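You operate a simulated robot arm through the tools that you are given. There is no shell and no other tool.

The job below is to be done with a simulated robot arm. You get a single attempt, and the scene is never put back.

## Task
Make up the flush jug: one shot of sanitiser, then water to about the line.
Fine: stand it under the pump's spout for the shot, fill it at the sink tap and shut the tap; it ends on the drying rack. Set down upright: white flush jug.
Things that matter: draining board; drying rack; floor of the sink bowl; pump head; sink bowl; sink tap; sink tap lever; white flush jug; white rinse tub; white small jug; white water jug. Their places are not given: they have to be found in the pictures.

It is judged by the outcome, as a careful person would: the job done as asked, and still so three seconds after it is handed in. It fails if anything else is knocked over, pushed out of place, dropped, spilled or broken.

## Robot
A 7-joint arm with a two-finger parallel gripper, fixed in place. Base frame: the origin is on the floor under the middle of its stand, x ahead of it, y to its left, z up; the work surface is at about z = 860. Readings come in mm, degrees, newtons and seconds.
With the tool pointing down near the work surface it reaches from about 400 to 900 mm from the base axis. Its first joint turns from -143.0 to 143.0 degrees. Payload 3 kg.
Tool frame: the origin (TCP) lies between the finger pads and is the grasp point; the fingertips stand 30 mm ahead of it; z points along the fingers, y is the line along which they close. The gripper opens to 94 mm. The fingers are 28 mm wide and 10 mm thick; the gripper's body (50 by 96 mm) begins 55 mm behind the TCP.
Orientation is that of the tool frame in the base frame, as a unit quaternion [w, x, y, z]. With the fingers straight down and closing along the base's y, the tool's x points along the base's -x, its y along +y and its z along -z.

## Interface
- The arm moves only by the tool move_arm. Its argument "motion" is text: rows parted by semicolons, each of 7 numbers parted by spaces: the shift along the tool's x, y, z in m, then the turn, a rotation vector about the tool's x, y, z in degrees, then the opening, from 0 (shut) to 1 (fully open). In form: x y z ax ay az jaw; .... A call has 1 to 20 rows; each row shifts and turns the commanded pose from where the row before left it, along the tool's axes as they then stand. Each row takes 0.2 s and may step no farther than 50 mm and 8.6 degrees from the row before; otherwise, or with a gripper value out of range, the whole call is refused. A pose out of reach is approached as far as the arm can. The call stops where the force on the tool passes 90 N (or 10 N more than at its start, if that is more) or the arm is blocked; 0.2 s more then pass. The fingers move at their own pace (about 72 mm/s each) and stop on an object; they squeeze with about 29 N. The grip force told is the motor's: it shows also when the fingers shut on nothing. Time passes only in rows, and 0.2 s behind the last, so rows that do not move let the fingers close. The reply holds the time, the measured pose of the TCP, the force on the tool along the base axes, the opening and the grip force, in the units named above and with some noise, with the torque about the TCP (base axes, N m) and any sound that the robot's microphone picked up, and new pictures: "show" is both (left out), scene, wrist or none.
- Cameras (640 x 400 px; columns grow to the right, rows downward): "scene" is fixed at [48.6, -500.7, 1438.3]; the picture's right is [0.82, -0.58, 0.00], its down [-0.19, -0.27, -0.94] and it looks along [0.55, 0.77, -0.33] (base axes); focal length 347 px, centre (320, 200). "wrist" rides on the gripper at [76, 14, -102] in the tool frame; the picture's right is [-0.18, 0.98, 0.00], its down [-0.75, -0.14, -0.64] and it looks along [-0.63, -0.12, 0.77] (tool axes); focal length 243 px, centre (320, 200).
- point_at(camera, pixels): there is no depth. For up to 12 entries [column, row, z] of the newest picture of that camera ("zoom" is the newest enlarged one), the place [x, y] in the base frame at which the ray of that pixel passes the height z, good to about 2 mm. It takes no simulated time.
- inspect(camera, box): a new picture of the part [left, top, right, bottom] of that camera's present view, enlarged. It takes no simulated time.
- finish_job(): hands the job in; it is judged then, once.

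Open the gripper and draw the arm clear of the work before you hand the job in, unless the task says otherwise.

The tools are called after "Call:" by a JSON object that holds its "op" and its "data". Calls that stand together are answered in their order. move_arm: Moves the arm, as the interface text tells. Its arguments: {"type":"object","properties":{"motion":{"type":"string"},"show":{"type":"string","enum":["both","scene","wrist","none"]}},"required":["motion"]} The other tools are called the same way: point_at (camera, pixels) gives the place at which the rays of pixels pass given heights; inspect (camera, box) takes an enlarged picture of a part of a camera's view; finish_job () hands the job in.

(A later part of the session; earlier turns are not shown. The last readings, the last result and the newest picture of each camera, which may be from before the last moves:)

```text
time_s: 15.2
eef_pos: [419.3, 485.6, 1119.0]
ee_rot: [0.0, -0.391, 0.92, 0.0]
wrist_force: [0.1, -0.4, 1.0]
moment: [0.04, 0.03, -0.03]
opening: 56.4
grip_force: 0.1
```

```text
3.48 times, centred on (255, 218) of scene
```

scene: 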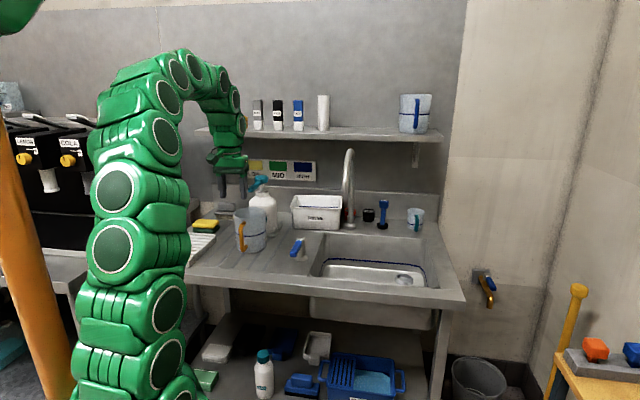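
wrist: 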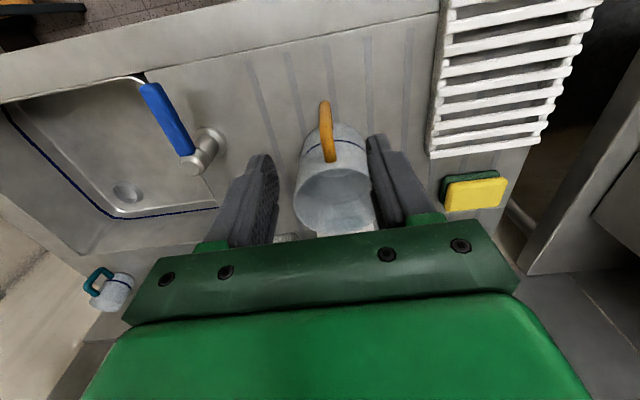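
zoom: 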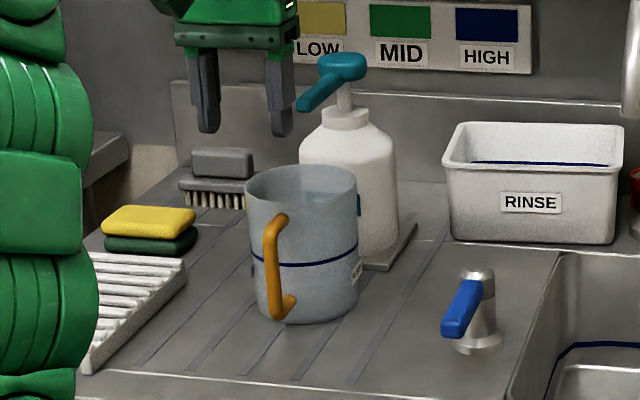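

The jug is standing and released. I'll raise the camera above the pump to see exactly where the nozzle sits over the mouth.

Call:
{"op": "move_arm", "data": {"motion": "0 0 -0.045 0 0 0 0.6; 0 0 -0.045 0 0 0 0.4; -0.02 -0.001 -0.04 0 0 0 0.2; -0.03 -0.001 -0.04 0 0 0 0; -0.045 -0.001 0 0 0 0 0; -0.005 0 0 0 0 0 0; 0 0 0 0 0 0 0", "show": "both"}}

Call:
{"op": "inspect", "data": {"camera": "wrist", "box": [220, 60, 460, 230]}}

Call:
{"op": "inspect", "data": {"camera": "scene", "box": [225, 160, 295, 260]}}

```text
time_s: 16.8
eef_pos: [449.5, 514.4, 1264.4]
ee_rot: [0.0, -0.391, 0.92, -0.001]
wrist_force: [0.1, 0.4, -0.8]
moment: [0.01, 0.02, -0.01]
opening: 0.0
grip_force: 28.9
out of reach, approached as far as the arm can: row 4, 5
```

scene: 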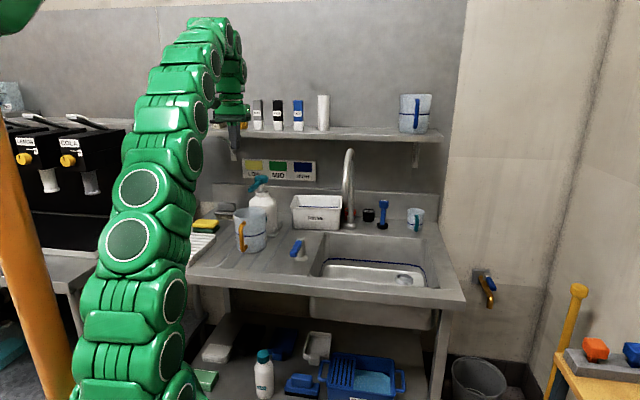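
wrist: 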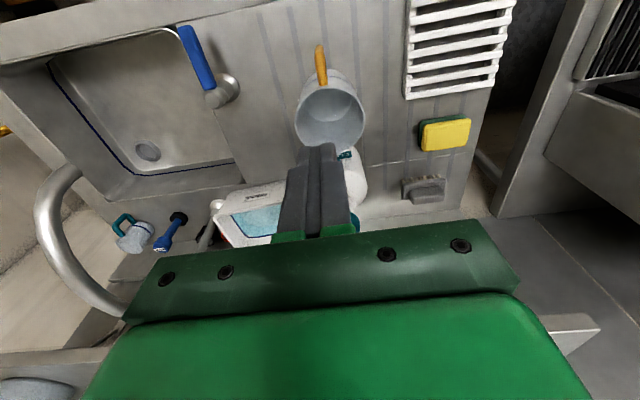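

```text
2.35 times, centred on (340, 145) of wrist
```

zoom: 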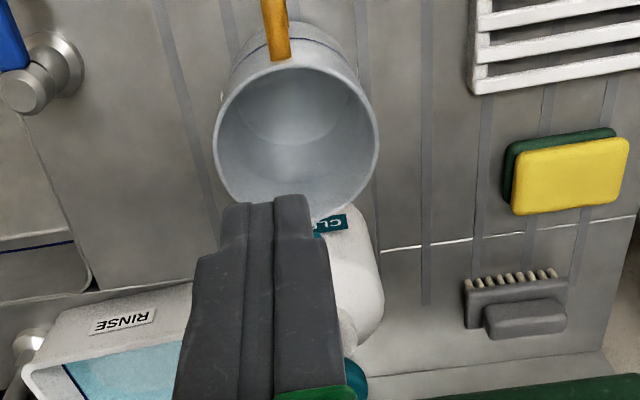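

```text
4.00 times, centred on (260, 210) of scene
```

zoom: 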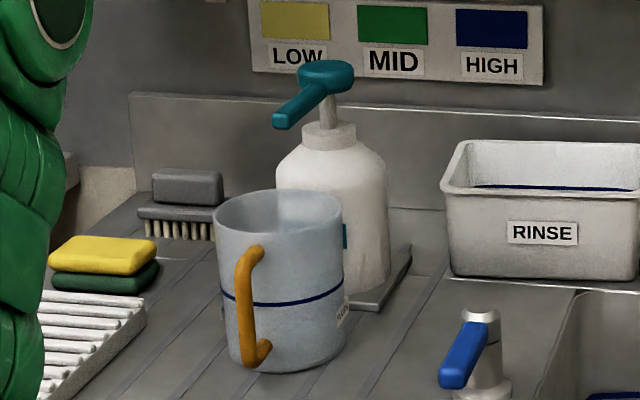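

Rows 4–5 were out of reach, so reach with the tool straight down is short at this height, and the closed fingers hide the pump. I'll open the fingers, back off and tilt outward to view the pump and jug.

Call:
{"op": "move_arm", "data": {"motion": "0.02 0 0.02 0 0 0 1; 0.03 0 0.02 0 0 0 1; 0.03 0 0 0 -8.3 0 1; 0 0 0 0 -8.3 0 1; 0 0 0 0 -8.3 0 1; 0 0 0 0 0 0 1", "show": "both"}}

Call:
{"op": "inspect", "data": {"camera": "wrist", "box": [240, 50, 440, 200]}}

```text
time_s: 18.2
eef_pos: [393.7, 457.4, 1223.4]
ee_rot: [0.199, -0.382, 0.898, 0.085]
wrist_force: [-0.3, -0.4, -0.1]
moment: [0.03, -0.02, -0.04]
opening: 93.9
grip_force: 0.1
```

scene: 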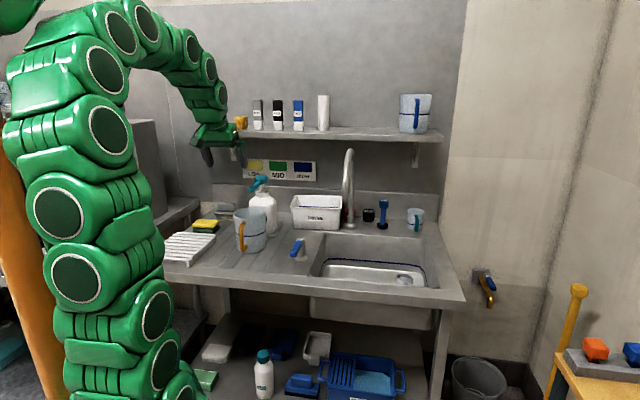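
wrist: 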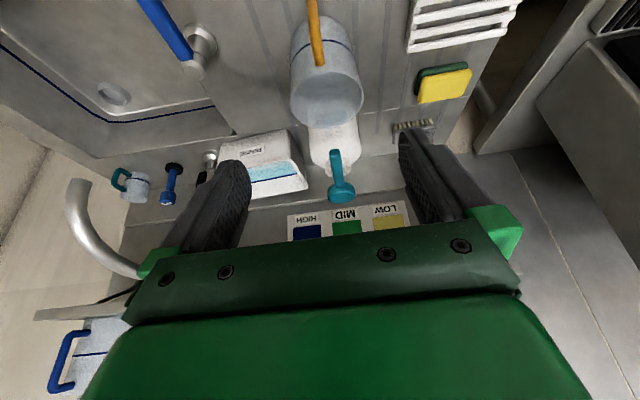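

```text
2.67 times, centred on (340, 125) of wrist
```

zoom: 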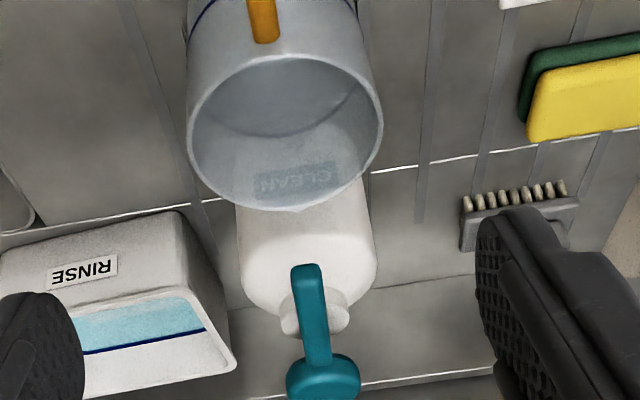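

The jug is slightly see-through, and the nozzle tip is at about (335,149) with the head at (341,192). I'll compute these against the rim.

Call:
{"op": "point_at", "data": {"camera": "wrist", "pixels": [[326.9, 100.7, 998], [290.2, 102.5, 998], [363.6, 96.9, 998], [326.9, 71.8, 998], [329.0, 127.5, 998], [335.1, 149.3, 1060], [335.1, 149.3, 1075], [335.1, 149.3, 1090], [341.1, 191.7, 1080], [341.1, 191.7, 1095], [341.1, 191.7, 1110], [333.0, 146.0, 870]]}}

Call:
{"op": "inspect", "data": {"camera": "scene", "box": [235, 165, 295, 205]}}

```text
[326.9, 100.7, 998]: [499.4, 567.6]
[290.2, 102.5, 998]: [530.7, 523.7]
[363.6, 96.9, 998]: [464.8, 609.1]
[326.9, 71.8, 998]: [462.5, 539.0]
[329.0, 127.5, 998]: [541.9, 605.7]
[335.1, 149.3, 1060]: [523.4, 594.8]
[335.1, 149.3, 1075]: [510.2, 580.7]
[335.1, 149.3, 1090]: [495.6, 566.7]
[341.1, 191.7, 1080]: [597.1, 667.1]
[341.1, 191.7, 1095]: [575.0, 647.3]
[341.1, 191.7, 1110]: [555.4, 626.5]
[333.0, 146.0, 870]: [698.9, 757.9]
```

```text
10.00 times, centred on (265, 185) of scene
```

zoom: 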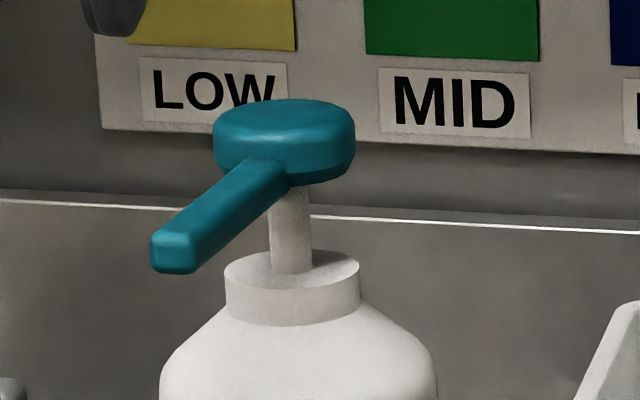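

Jug centre is about (500,569) and the nozzle tip about (515,584,1071), so it hangs inside the mouth about 21 mm from centre. I'll close the fingers, tilt a little more for reach, and hover above the pump head at about (592,660,1090).

Call:
{"op": "move_arm", "data": {"motion": "0 0 0 0 -8.5 0 0.5; 0 0 0 0 0 0 0; -0.0293 -0.0003 0.0276 0 0 0 0; -0.0293 -0.0003 0.0276 0 0 0 0; -0.0293 -0.0003 0.0276 0 0 0 0; -0.0293 -0.0003 0.0276 0 0 0 0; -0.0293 -0.0003 0.0276 0 0 0 0; -0.0293 -0.0003 0.0276 0 0 0 0; 0 0 0 0 0 0 0", "show": "both"}}

Call:
{"op": "inspect", "data": {"camera": "scene", "box": [215, 130, 315, 220]}}

Call:
{"op": "inspect", "data": {"camera": "wrist", "box": [220, 60, 460, 250]}}

```text
time_s: 20.2
eef_pos: [562.8, 626.4, 1185.0]
ee_rot: [0.265, -0.374, 0.882, 0.112]
wrist_force: [-0.1, -0.3, 0.1]
moment: [0.02, 0.02, 0.02]
opening: 0.0
grip_force: 28.2
```

scene: 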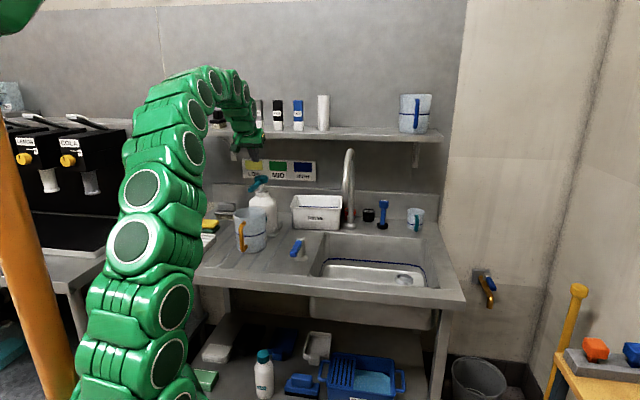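
wrist: 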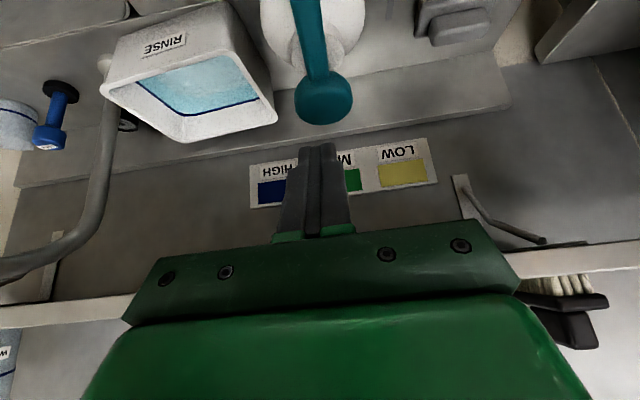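

```text
4.44 times, centred on (265, 175) of scene
```

zoom: 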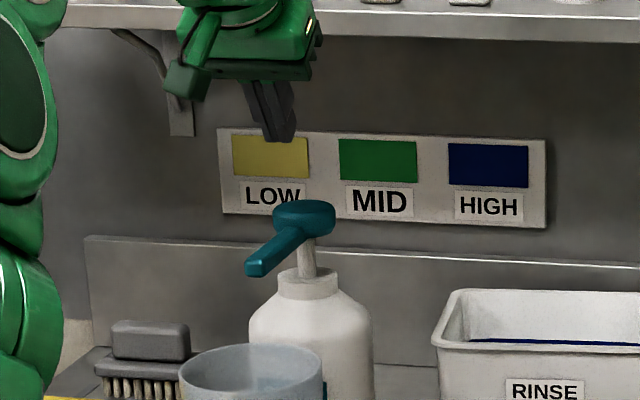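

```text
2.11 times, centred on (340, 155) of wrist
```

zoom: 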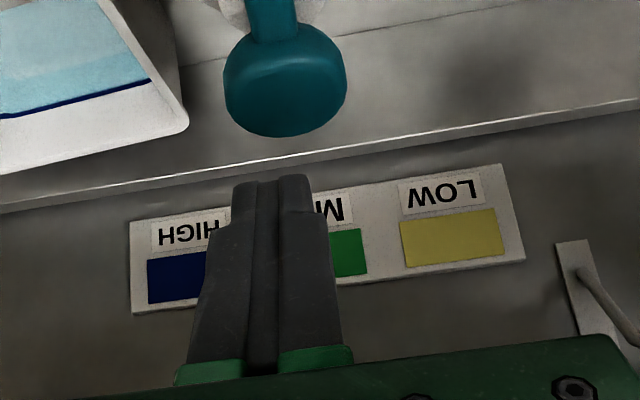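

Now the head is close, at about (323,102) in the wrist view. I'll refine its location.

Call:
{"op": "point_at", "data": {"camera": "wrist", "pixels": [[323.4, 98.0, 1090], [323.4, 98.0, 1080], [323.4, 98.0, 1100], [293.5, 95.0, 1090], [353.0, 98.0, 1090], [325.0, 125.0, 1090], [323.4, 72.0, 1090], [316.0, 146.0, 1160]]}}

Call:
{"op": "point_at", "data": {"camera": "scene", "pixels": [[261.5, 176.8, 1085], [261.5, 176.8, 1090], [261.5, 176.8, 1100], [254.5, 177.0, 1090], [268.5, 177.0, 1090]]}}

```text
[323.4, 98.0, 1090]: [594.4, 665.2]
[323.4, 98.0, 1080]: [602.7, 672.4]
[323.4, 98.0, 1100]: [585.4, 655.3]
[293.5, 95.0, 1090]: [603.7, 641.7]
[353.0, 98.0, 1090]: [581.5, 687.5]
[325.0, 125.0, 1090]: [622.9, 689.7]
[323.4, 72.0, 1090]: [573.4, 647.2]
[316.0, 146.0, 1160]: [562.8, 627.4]
```

```text
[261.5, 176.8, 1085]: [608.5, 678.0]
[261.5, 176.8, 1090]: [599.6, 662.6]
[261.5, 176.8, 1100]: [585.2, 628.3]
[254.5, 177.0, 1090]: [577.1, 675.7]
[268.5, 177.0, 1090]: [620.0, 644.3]
```

Both views agree: head top centre is about (597,664,1090), and my lowest fingertip corner is near (566,630,1152). I'll move over the head and stop about 15 mm above it.

Call:
{"op": "move_arm", "data": {"motion": "-0.0039 0.0007 0.0295 0 0 0 0; -0.0039 0.0007 0.0295 0 0 0 0; 0 0 0 0 0 0 0", "show": "both"}}

Call:
{"op": "inspect", "data": {"camera": "scene", "box": [225, 140, 305, 220]}}

Call:
{"op": "inspect", "data": {"camera": "wrist", "box": [220, 60, 460, 250]}}

```text
time_s: 21.0
eef_pos: [587.5, 656.0, 1139.1]
ee_rot: [0.265, -0.374, 0.882, 0.112]
wrist_force: [0.3, -0.1, 1.0]
moment: [0.0, -0.01, -0.02]
opening: 0.1
grip_force: 29.2
```

scene: 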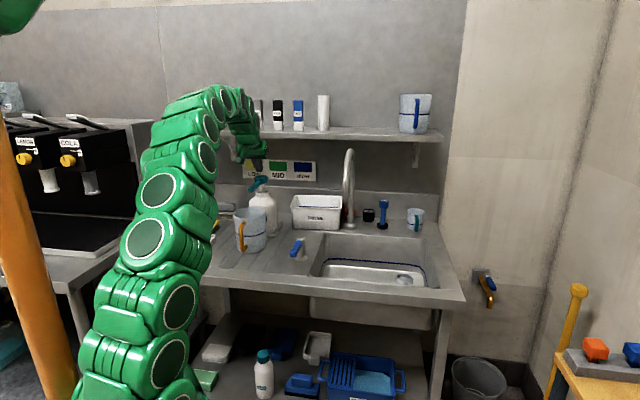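
wrist: 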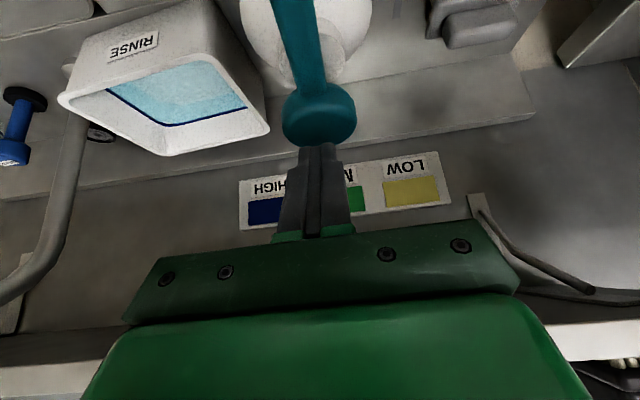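

```text
5.00 times, centred on (265, 180) of scene
```

zoom: 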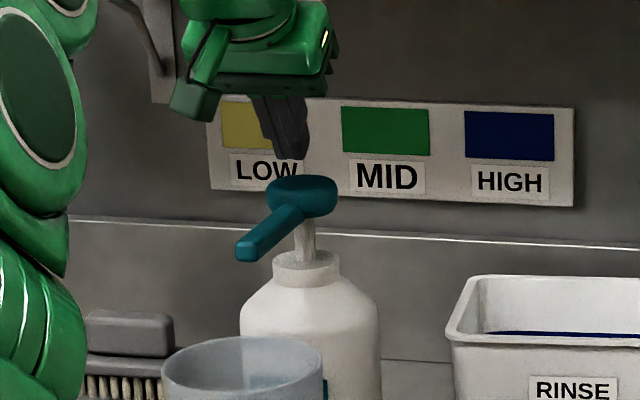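

```text
2.11 times, centred on (340, 155) of wrist
```

zoom: 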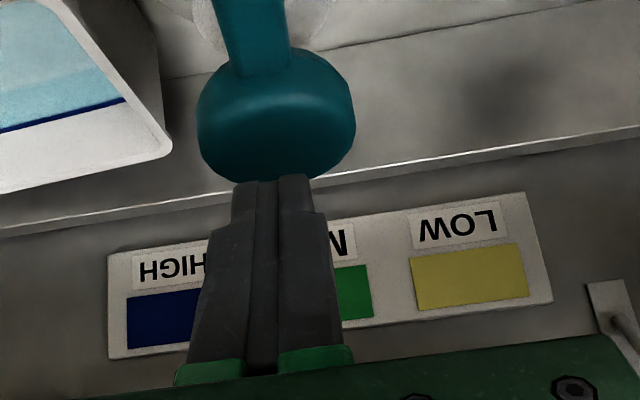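

The fingertip corner is about 16 mm above the head and lined up with it. I'll press straight down in small steps, starting with 24 mm, and watch the force.

Call:
{"op": "move_arm", "data": {"motion": "-0.0033 0 0.0022 0 0 0 0; 0.00276 0 0.00417 0 0 0 0; 0.00276 0 0.00417 0 0 0 0; 0.00276 0 0.00417 0 0 0 0; 0.00276 0 0.00417 0 0 0 0; 0.00221 0 0.00334 0 0 0 0", "show": "both"}}

Call:
{"op": "inspect", "data": {"camera": "scene", "box": [225, 140, 305, 220]}}

```text
time_s: 22.4
eef_pos: [590.1, 658.7, 1115.2]
ee_rot: [0.265, -0.374, 0.882, 0.112]
wrist_force: [-0.2, 0.4, 0.5]
moment: [0.02, 0.01, -0.01]
opening: 0.1
grip_force: 28.9
```

scene: 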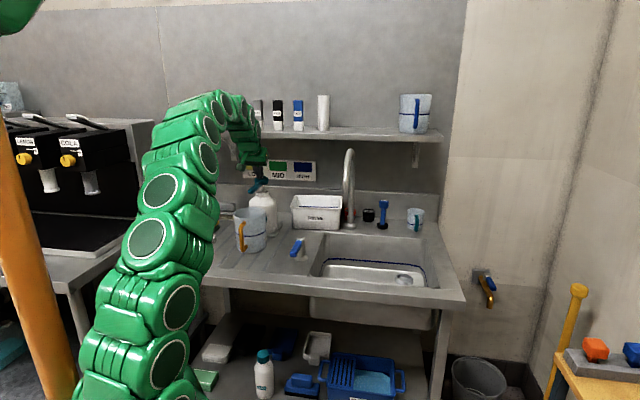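
wrist: 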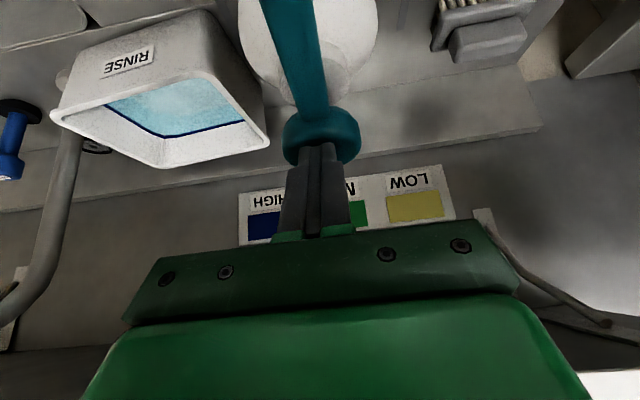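

```text
5.00 times, centred on (265, 180) of scene
```

zoom: 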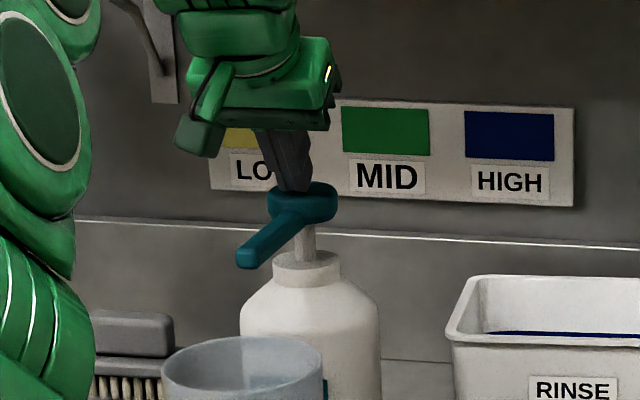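

The head seems to have begun to move, with very little force. I'll keep pressing in small steps.

Call:
{"op": "move_arm", "data": {"motion": "0.00221 0 0.00334 0 0 0 0; 0.00221 0 0.00334 0 0 0 0; 0.00221 0 0.00334 0 0 0 0", "show": "scene"}}

Call:
{"op": "inspect", "data": {"camera": "scene", "box": [225, 140, 305, 220]}}

```text
time_s: 23.2
eef_pos: [590.2, 658.5, 1102.8]
ee_rot: [0.265, -0.374, 0.882, 0.112]
wrist_force: [-0.3, -0.7, 3.1]
moment: [-0.03, 0.02, 0.01]
opening: 0.3
grip_force: 28.9
heard: click
```

scene: 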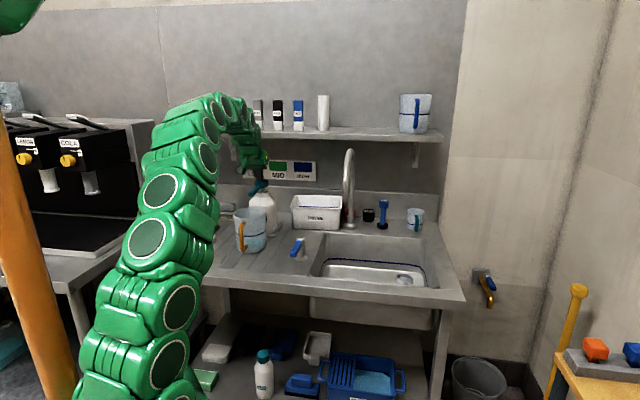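

```text
5.00 times, centred on (265, 180) of scene
```

zoom: 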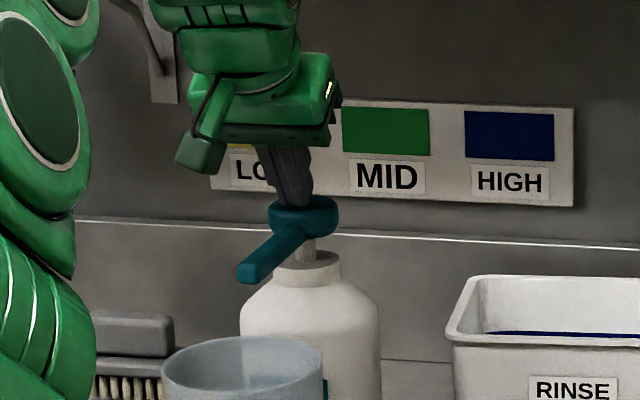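

A click was heard at this depth with 3.1 N. I'll press 4 mm further, without releasing, to complete the stroke.

Call:
{"op": "move_arm", "data": {"motion": "0.0011 0 0.00167 0 0 0 0; 0.0011 0 0.00167 0 0 0 0; 0 0 0 0 0 0 0", "show": "both"}}

Call:
{"op": "inspect", "data": {"camera": "scene", "box": [225, 160, 305, 260]}}

```text
time_s: 24.0
eef_pos: [589.9, 659.4, 1099.3]
ee_rot: [0.264, -0.375, 0.881, 0.113]
wrist_force: [0.2, -0.4, 1.8]
moment: [0.0, 0.01, 0.04]
opening: 0.0
grip_force: 28.3
```

scene: 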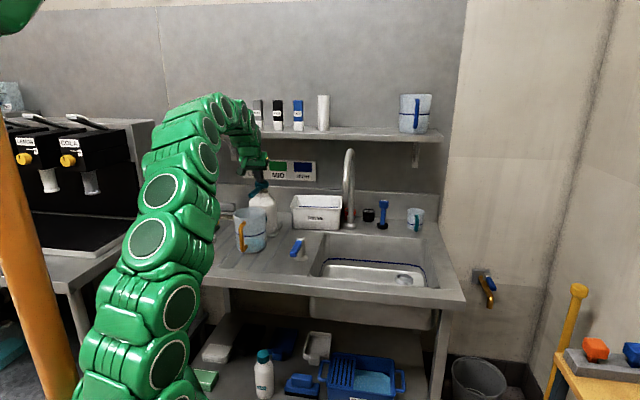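
wrist: 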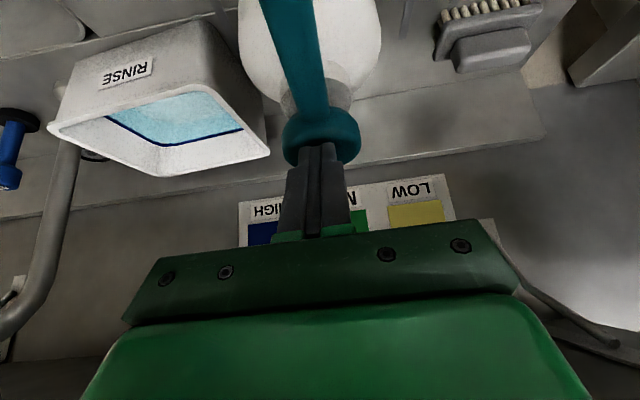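

```text
4.00 times, centred on (265, 210) of scene
```

zoom: 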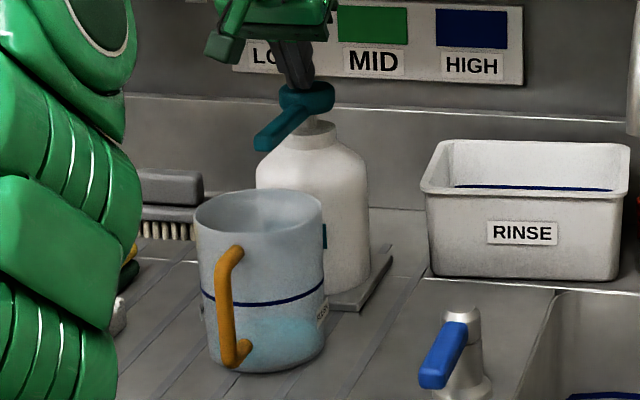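

A pale blue liquid now shows in the bottom of the jug, near (290,335) in the zoom, so the shot has landed inside. I'll lift straight off the pump and back away.

Call:
{"op": "move_arm", "data": {"motion": "-0.0055 0 -0.0083 0 0 0 0; -0.011 0 -0.0167 0 0 0 0; -0.0166 0 -0.025 0 0 0 0; -0.0166 0 -0.025 0 0 0 0; 0.025 0 -0.03 0 0 0 0; 0.035 0 -0.03 0 0 0 0.3; 0.035 0 -0.03 0 0 0 0.6; 0.035 0 -0.02 0 0 0 0.6; 0.035 0 -0.02 0 0 0 0.6; 0 0 0 0 0 0 0.6", "show": "both"}}

Call:
{"op": "inspect", "data": {"camera": "scene", "box": [225, 160, 305, 260]}}

Call:
{"op": "inspect", "data": {"camera": "wrist", "box": [240, 30, 440, 180]}}

```text
time_s: 26.2
eef_pos: [444.2, 509.4, 1207.2]
ee_rot: [0.264, -0.375, 0.881, 0.113]
wrist_force: [-0.8, 0.1, 0.7]
moment: [0.0, -0.02, -0.01]
opening: 56.4
grip_force: 0.1
```

scene: 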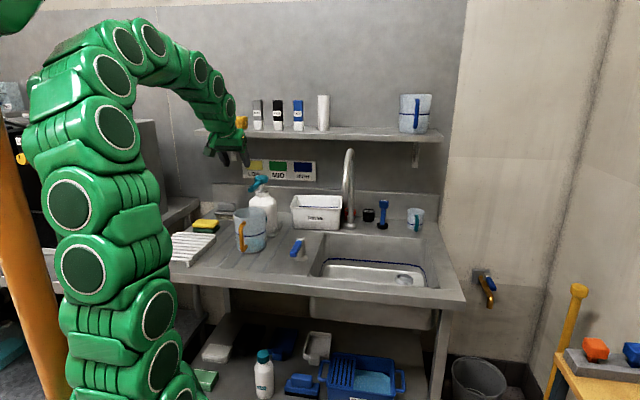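
wrist: 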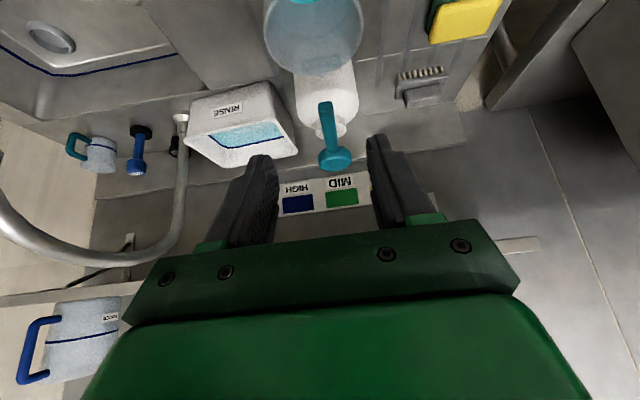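

```text
4.00 times, centred on (265, 210) of scene
```

zoom: 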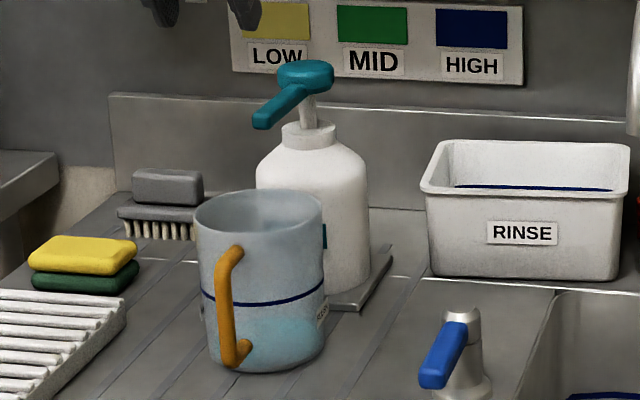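

```text
2.67 times, centred on (340, 105) of wrist
```

zoom: 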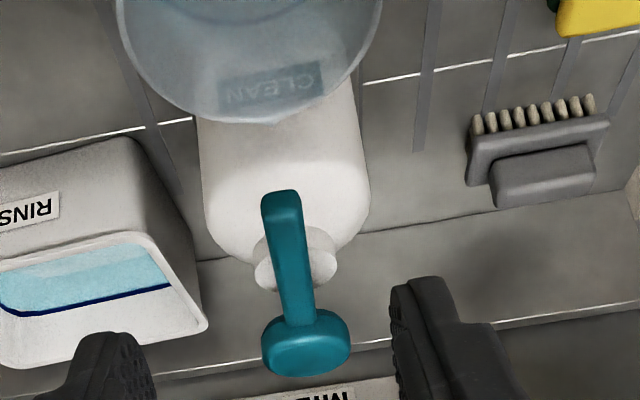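

The pump has sprung back and a pale blue pool shows at the jug's base. I'll return to vertical and go down over the handle at the same place, near (446.6,512.7).

Call:
{"op": "move_arm", "data": {"motion": "0 0 0 0 8.4 0 0.6; 0 0 0 0 8.4 0 0.6; 0 0 0 0 8.4 0 0.6; 0 0 0 0 8.3 0 0.6; 0 0 0.035 0 0 0 0.6; 0 0 0.035 0 0 0 0.6; 0 0 0.03 0 0 0 0.6; 0 0 0 0 0 0 0.6", "show": "wrist"}}

Call:
{"op": "inspect", "data": {"camera": "wrist", "box": [220, 50, 440, 220]}}

```text
time_s: 28.0
eef_pos: [442.5, 508.3, 1106.3]
ee_rot: [-0.001, -0.391, 0.92, -0.001]
wrist_force: [0.9, -0.4, 1.0]
moment: [0.02, 0.03, -0.05]
opening: 56.5
grip_force: 0.0
```

wrist: 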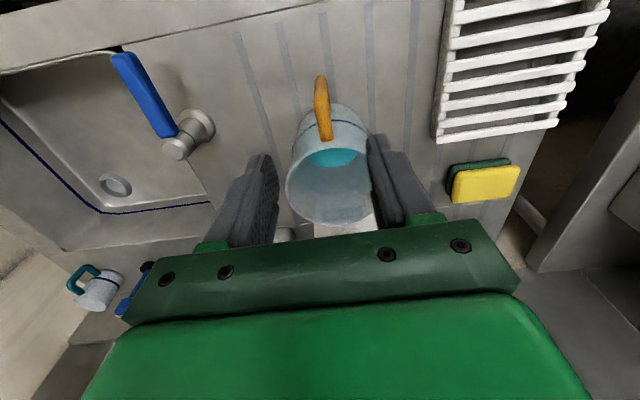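

```text
2.35 times, centred on (330, 135) of wrist
```

zoom: 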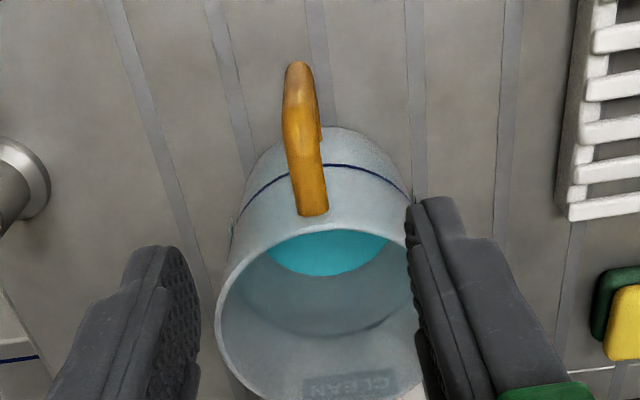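

Teal sanitiser is visible in the jug at about (333,157). I'll shift 6 mm outward to the earlier grasp point and descend to z≈951.

Call:
{"op": "move_arm", "data": {"motion": "-0.006 0 0.03 0 0 0 0.6; 0 0 0.04 0 0 0 0.6; 0 0 0.04 0 0 0 0.6; 0 0 0.033 0 0 0 0.6; 0 0 0.012 0 0 0 0.6; 0 0 0 0 0 0 0.6", "show": "wrist"}}

Call:
{"op": "inspect", "data": {"camera": "wrist", "box": [200, 50, 480, 250]}}

```text
time_s: 29.4
eef_pos: [447.2, 511.9, 949.5]
ee_rot: [0.0, -0.391, 0.92, 0.0]
wrist_force: [-0.7, 0.5, -0.4]
moment: [-0.03, -0.01, 0.01]
opening: 56.4
grip_force: 0.0
```

wrist: 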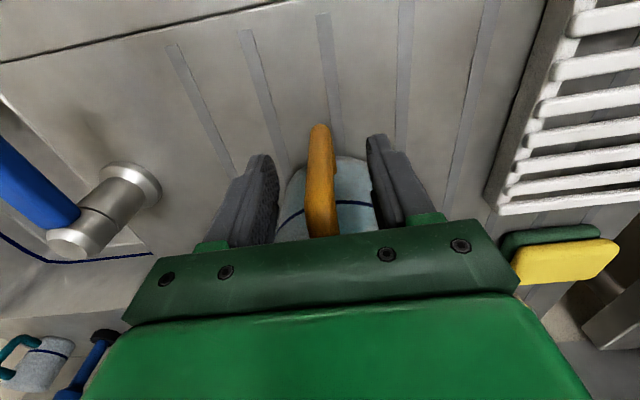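

```text
2.00 times, centred on (340, 150) of wrist
```

zoom: 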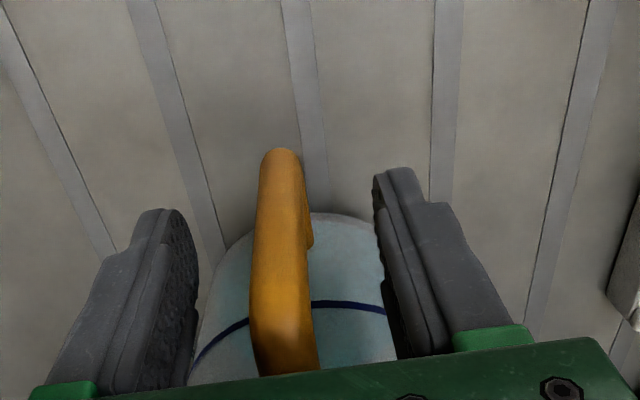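

The bar is centred between the fingers; I'll close on it and lift.

Call:
{"op": "move_arm", "data": {"motion": "0 0 0 0 0 0 0.3; 0 0 0 0 0 0 0.2; 0 0 0 0 0 0 0.1; 0 0 0 0 0 0 0; 0 0 0 0 0 0 0; 0 0 -0.004 0 0 0 0; 0 0 -0.008 0 0 0 0; 0 0 -0.012 0 0 0 0; 0 0 0 0 0 0 0", "show": "both"}}

Call:
{"op": "inspect", "data": {"camera": "scene", "box": [205, 160, 305, 275]}}

Call:
{"op": "inspect", "data": {"camera": "scene", "box": [290, 200, 450, 310]}}

```text
time_s: 31.4
eef_pos: [447.5, 509.9, 975.0]
ee_rot: [-0.001, -0.39, 0.921, -0.001]
wrist_force: [-0.1, 0.6, -2.3]
moment: [-0.11, 0.07, -0.02]
opening: 17.2
grip_force: 29.4
```

scene: 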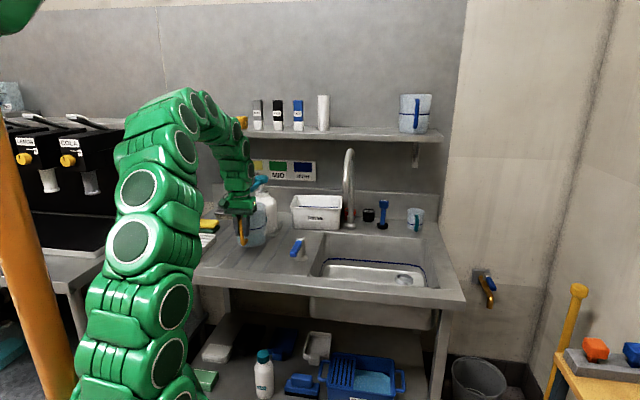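
wrist: 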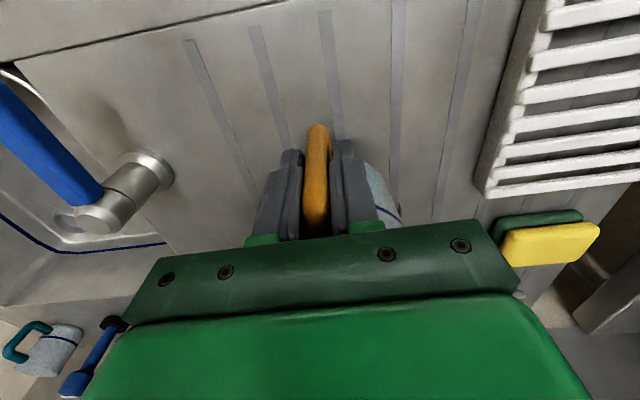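

```text
3.48 times, centred on (255, 218) of scene
```

zoom: 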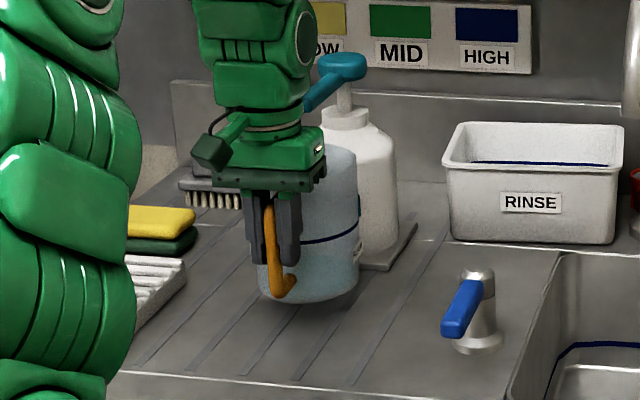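

```text
3.64 times, centred on (370, 255) of scene
```

zoom: 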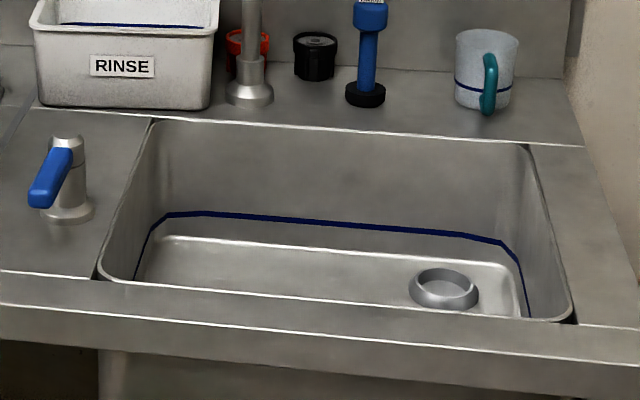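

The jug is lifted and upright. Next I need the sink floor height and bowl edges, so I'll compare scene rays for the drain ring and bowl corners.

Call:
{"op": "point_at", "data": {"camera": "scene", "pixels": [[404.3, 277.8, 680], [404.3, 277.8, 700], [404.3, 277.8, 720], [404.3, 277.8, 740], [310.0, 275.0, 860], [323.0, 234.0, 860], [428.0, 242.0, 860], [436.0, 288.0, 860], [326.0, 266.0, 700], [419.0, 274.0, 700], [313.0, 270.0, 860], [345.0, 276.0, 860]]}}

Call:
{"op": "point_at", "data": {"camera": "wrist", "pixels": [[72.0, 219.0, 700], [72.0, 219.0, 720], [72.0, 219.0, 740], [105.0, 215.0, 940], [105.0, 215.0, 930], [150.0, 170.0, 860], [20.0, 65.0, 860], [170.0, 252.0, 860]]}}

```text
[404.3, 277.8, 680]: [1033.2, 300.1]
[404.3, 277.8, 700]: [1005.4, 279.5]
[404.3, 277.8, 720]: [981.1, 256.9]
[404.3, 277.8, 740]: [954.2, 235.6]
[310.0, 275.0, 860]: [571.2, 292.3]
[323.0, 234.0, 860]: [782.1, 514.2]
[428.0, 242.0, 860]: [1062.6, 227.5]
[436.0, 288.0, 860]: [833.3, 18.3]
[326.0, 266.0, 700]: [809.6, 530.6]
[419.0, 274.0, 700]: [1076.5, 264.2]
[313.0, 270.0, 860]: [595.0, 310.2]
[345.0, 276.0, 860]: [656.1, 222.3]
```

```text
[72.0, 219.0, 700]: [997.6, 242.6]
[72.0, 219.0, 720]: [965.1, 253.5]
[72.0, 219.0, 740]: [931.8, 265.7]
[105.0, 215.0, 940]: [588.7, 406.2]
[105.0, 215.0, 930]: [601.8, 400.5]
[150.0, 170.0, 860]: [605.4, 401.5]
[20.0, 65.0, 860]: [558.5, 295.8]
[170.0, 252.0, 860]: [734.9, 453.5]
```

The sink floor comes out at z≈712 and the spout tip at (711,305,1098), so a higher grip would keep the gripper body above the deck edge when the jug is in the bowl. I'll back the jug out from under the nozzle, set it down and regrip about 12 mm higher.

Call:
{"op": "move_arm", "data": {"motion": "0.01 0 0 0 0 0 0; 0.025 0 0 0 0 0 0; 0.03 0 0 0 0 0 0; 0.02 0 0 0 0 0 0; 0.005 0 0 0 0 0 0; 0 0 0.012 0 0 0 0; 0 0 0.008 0 0 0 0; 0 0 0.003 0 0 0 0; 0 0 0.0015 0 0 0 0; 0 0 0 0 0 0 0", "show": "scene"}}

Call:
{"op": "inspect", "data": {"camera": "scene", "box": [205, 170, 305, 285]}}

```text
time_s: 33.6
eef_pos: [386.1, 446.9, 950.2]
ee_rot: [0.0, -0.391, 0.921, 0.001]
wrist_force: [0.3, 1.0, 5.9]
moment: [0.26, -0.23, -0.02]
opening: 17.5
grip_force: 28.9
```

scene: 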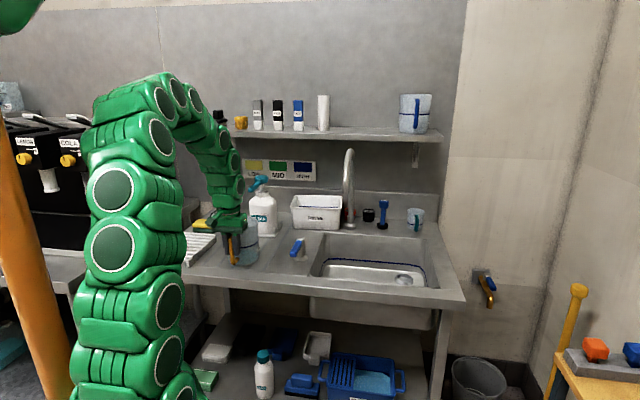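

```text
3.48 times, centred on (255, 228) of scene
```

zoom: 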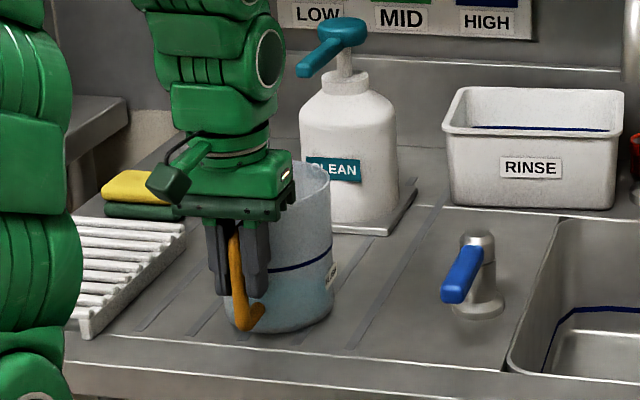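

The jug rests on the board (+5.9 N). I'll open, rise 12 mm and close again.

Call:
{"op": "move_arm", "data": {"motion": "0 0 -0.0005 0 0 0 0; 0 0 0 0 0 0 0.25; 0 0 0 0 0 0 0.4; 0 0 -0.006 0 0 0 0.4; 0 0 -0.006 0 0 0 0.4; 0 0 0 0 0 0 0.3; 0 0 0 0 0 0 0.2; 0 0 0 0 0 0 0.1; 0 0 0 0 0 0 0; 0 0 0 0 0 0 0; 0 0 0 0 0 0 0", "show": "both"}}

Call:
{"op": "inspect", "data": {"camera": "scene", "box": [215, 200, 285, 275]}}

Call:
{"op": "inspect", "data": {"camera": "wrist", "box": [200, 50, 480, 250]}}

```text
time_s: 36.0
eef_pos: [386.6, 446.7, 961.4]
ee_rot: [0.0, -0.391, 0.921, 0.0]
wrist_force: [-0.2, -0.9, 0.0]
moment: [-0.06, 0.02, -0.02]
opening: 17.3
grip_force: 29.1
```

scene: 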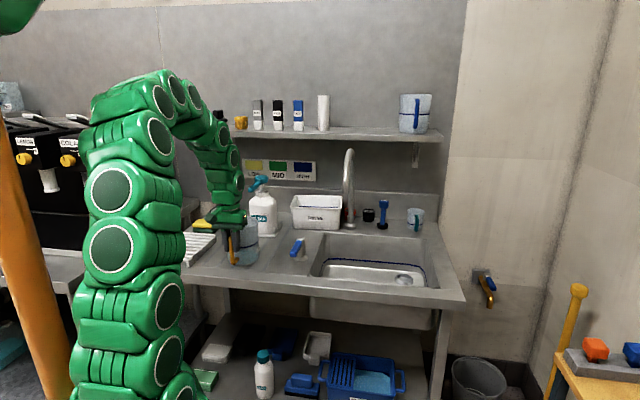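
wrist: 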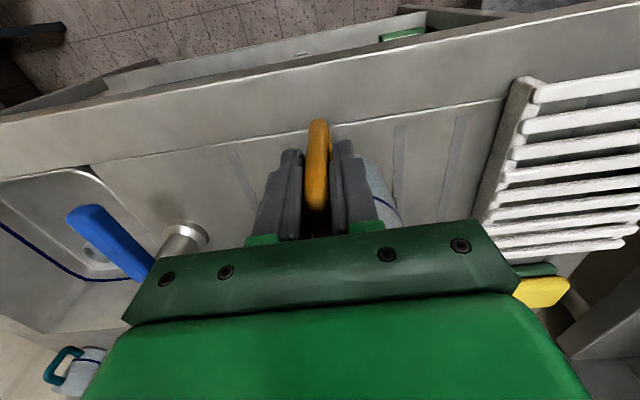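

```text
5.33 times, centred on (250, 238) of scene
```

zoom: 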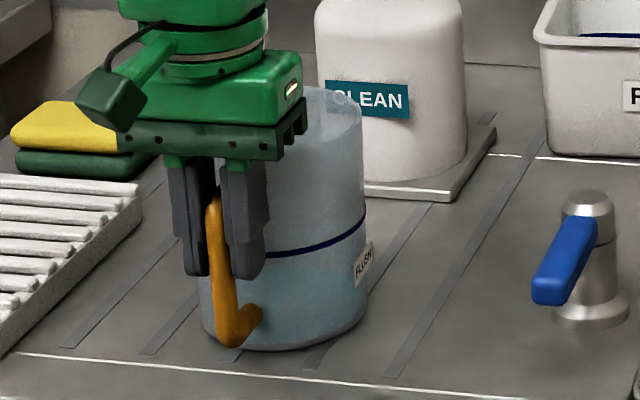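

```text
2.00 times, centred on (340, 150) of wrist
```

zoom: 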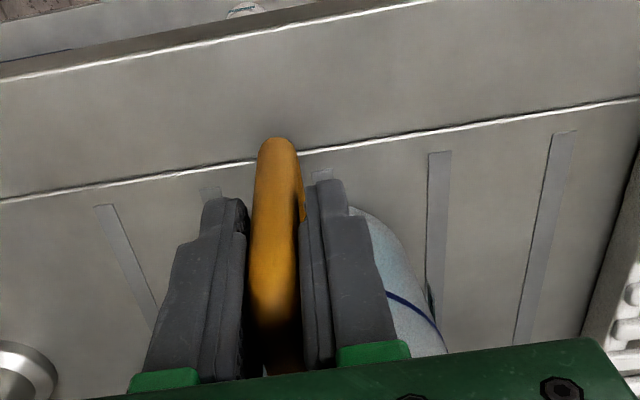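

The new grip holds the bar higher, at z≈961. I'll lift straight up to about z=1076 so the jug's base clears the lever, and check it.

Call:
{"op": "move_arm", "data": {"motion": "0 0 -0.006 0 0 0 0; 0 0 -0.02 0 0 0 0; 0 0 -0.03 0 0 0 0; 0 0 -0.03 0 0 0 0; 0 0 -0.022 0 0 0 0; 0 0 -0.008 0 0 0 0; 0 0 0 0 0 0 0", "show": "both"}}

Call:
{"op": "inspect", "data": {"camera": "scene", "box": [205, 150, 305, 265]}}

```text
time_s: 37.6
eef_pos: [386.6, 447.0, 1079.8]
ee_rot: [-0.001, -0.391, 0.92, -0.001]
wrist_force: [0.3, 0.3, -2.0]
moment: [-0.09, 0.12, -0.01]
opening: 17.5
grip_force: 28.9
```

scene: 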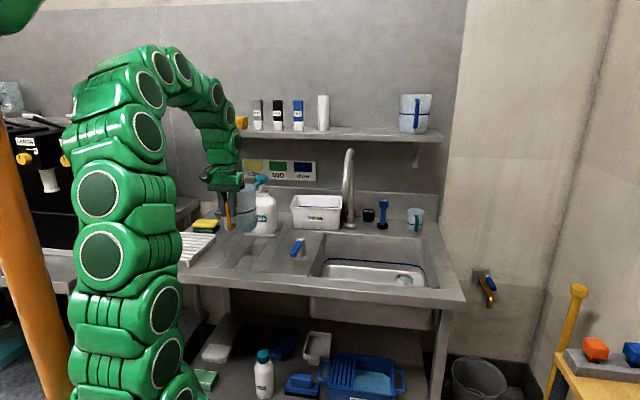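
wrist: 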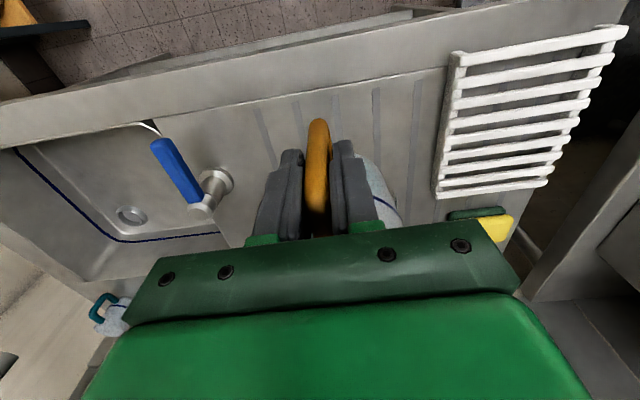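

```text
3.48 times, centred on (255, 208) of scene
```

zoom: 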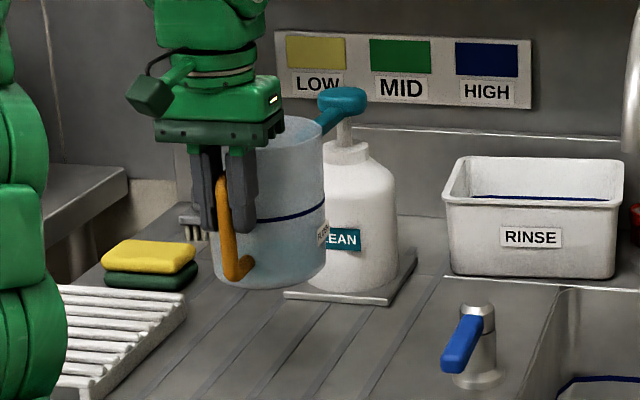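

The jug is upright and clear. I'll carry it sideways over the lever to a point in front of the tap spout.

Call:
{"op": "move_arm", "data": {"motion": "0.002 -0.014 0 0 0 0 0; 0.004 -0.03 0 0 0 0 0; 0.005 -0.036 0 0 0 0 0; 0.005 -0.036 0 0 0 0 0; 0.005 -0.036 0 0 0 0 0; 0.005 -0.036 0 0 0 0 0; 0.005 -0.036 0 0 0 0 0; 0.005 -0.036 0 0 0 0 0; 0.005 -0.036 0 0 0 0 0; 0.004 -0.025 0 0 0 0 0; 0.002 -0.013 0 0 0 0 0; 0 0 0 0 0 0 0", "show": "both"}}

Call:
{"op": "inspect", "data": {"camera": "scene", "box": [260, 130, 400, 300]}}

```text
time_s: 40.2
eef_pos: [593.2, 182.3, 1077.8]
ee_rot: [-0.001, -0.391, 0.921, 0.0]
wrist_force: [0.5, 0.7, -0.5]
moment: [-0.12, 0.09, -0.03]
opening: 17.5
grip_force: 29.1
```

scene: 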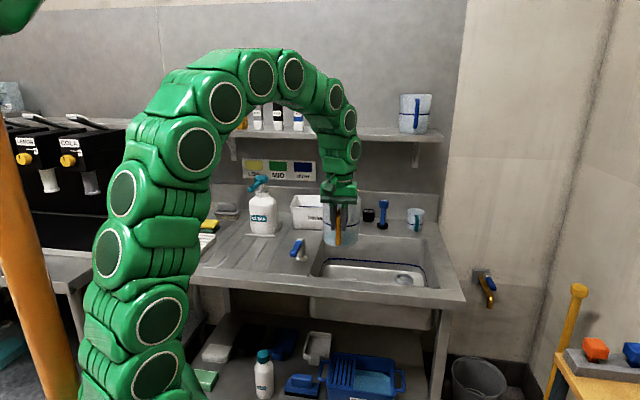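
wrist: 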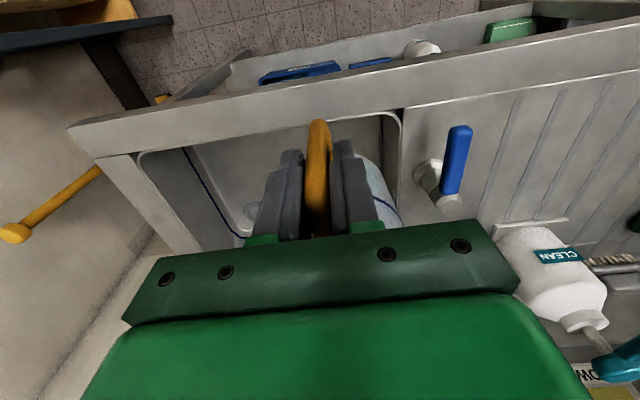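

```text
2.35 times, centred on (330, 215) of scene
```

zoom: 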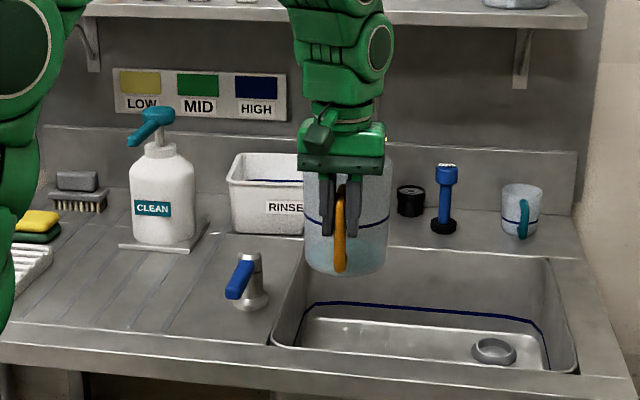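

The jug is in front of the tap, at TCP (593,182). This view shows the bowl's left edge near (400,130) and front edge near row 112, so I'll measure them.

Call:
{"op": "inspect", "data": {"camera": "wrist", "box": [130, 60, 480, 240]}}

Call:
{"op": "point_at", "data": {"camera": "wrist", "pixels": [[399.0, 125.0, 860], [398.0, 180.0, 860], [380.0, 113.0, 860], [300.0, 125.0, 860], [180.0, 145.0, 860], [458.0, 130.0, 930], [447.0, 190.0, 935], [441.0, 207.0, 940]]}}

```text
1.83 times, centred on (305, 150) of wrist
```

zoom: 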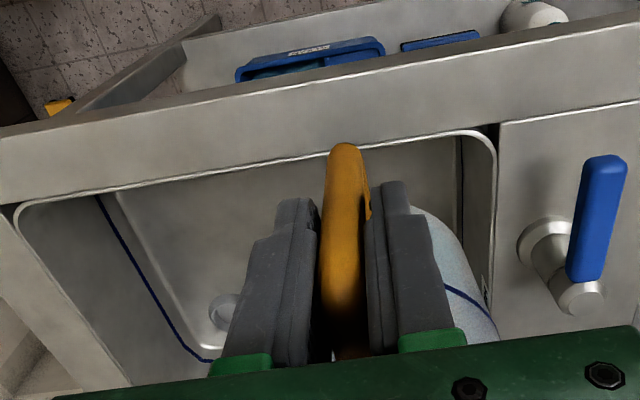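

```text
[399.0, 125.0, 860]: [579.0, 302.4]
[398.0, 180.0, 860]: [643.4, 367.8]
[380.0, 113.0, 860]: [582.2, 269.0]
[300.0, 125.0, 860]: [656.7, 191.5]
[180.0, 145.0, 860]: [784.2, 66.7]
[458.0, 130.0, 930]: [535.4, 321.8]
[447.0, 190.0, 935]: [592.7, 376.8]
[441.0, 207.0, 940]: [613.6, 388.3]
```

Bowl front edge is at v≈601 along the depth direction and the left edge at u≈195, matching the earlier estimate. I'll lower the jug until its base is about 25 mm above deck level, still in front of the spout.

Call:
{"op": "move_arm", "data": {"motion": "0 0 0.015 0 0 0 0; 0 0 0.03 0 0 0 0; 0 0 0.03 0 0 0 0; 0 0 0.015 0 0 0 0; 0 0 0 0 0 0 0", "show": "both"}}

Call:
{"op": "inspect", "data": {"camera": "scene", "box": [260, 130, 400, 300]}}

```text
time_s: 41.4
eef_pos: [594.0, 182.1, 988.7]
ee_rot: [-0.001, -0.391, 0.92, -0.001]
wrist_force: [-0.2, -0.4, -2.3]
moment: [-0.07, 0.08, -0.01]
opening: 17.5
grip_force: 28.9
```

scene: 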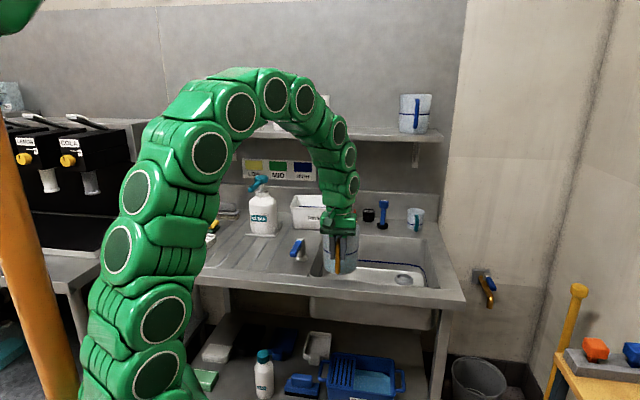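
wrist: 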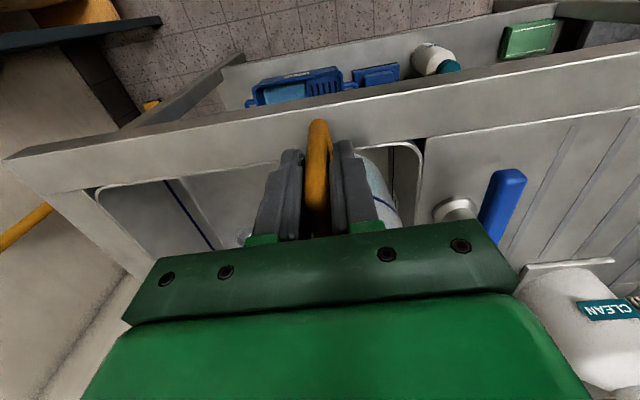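

```text
2.35 times, centred on (330, 215) of scene
```

zoom: 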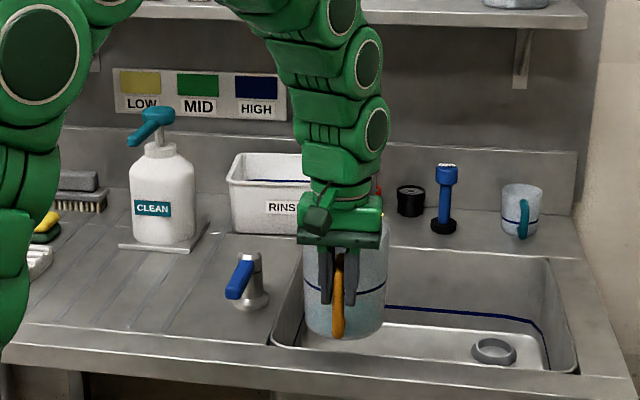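

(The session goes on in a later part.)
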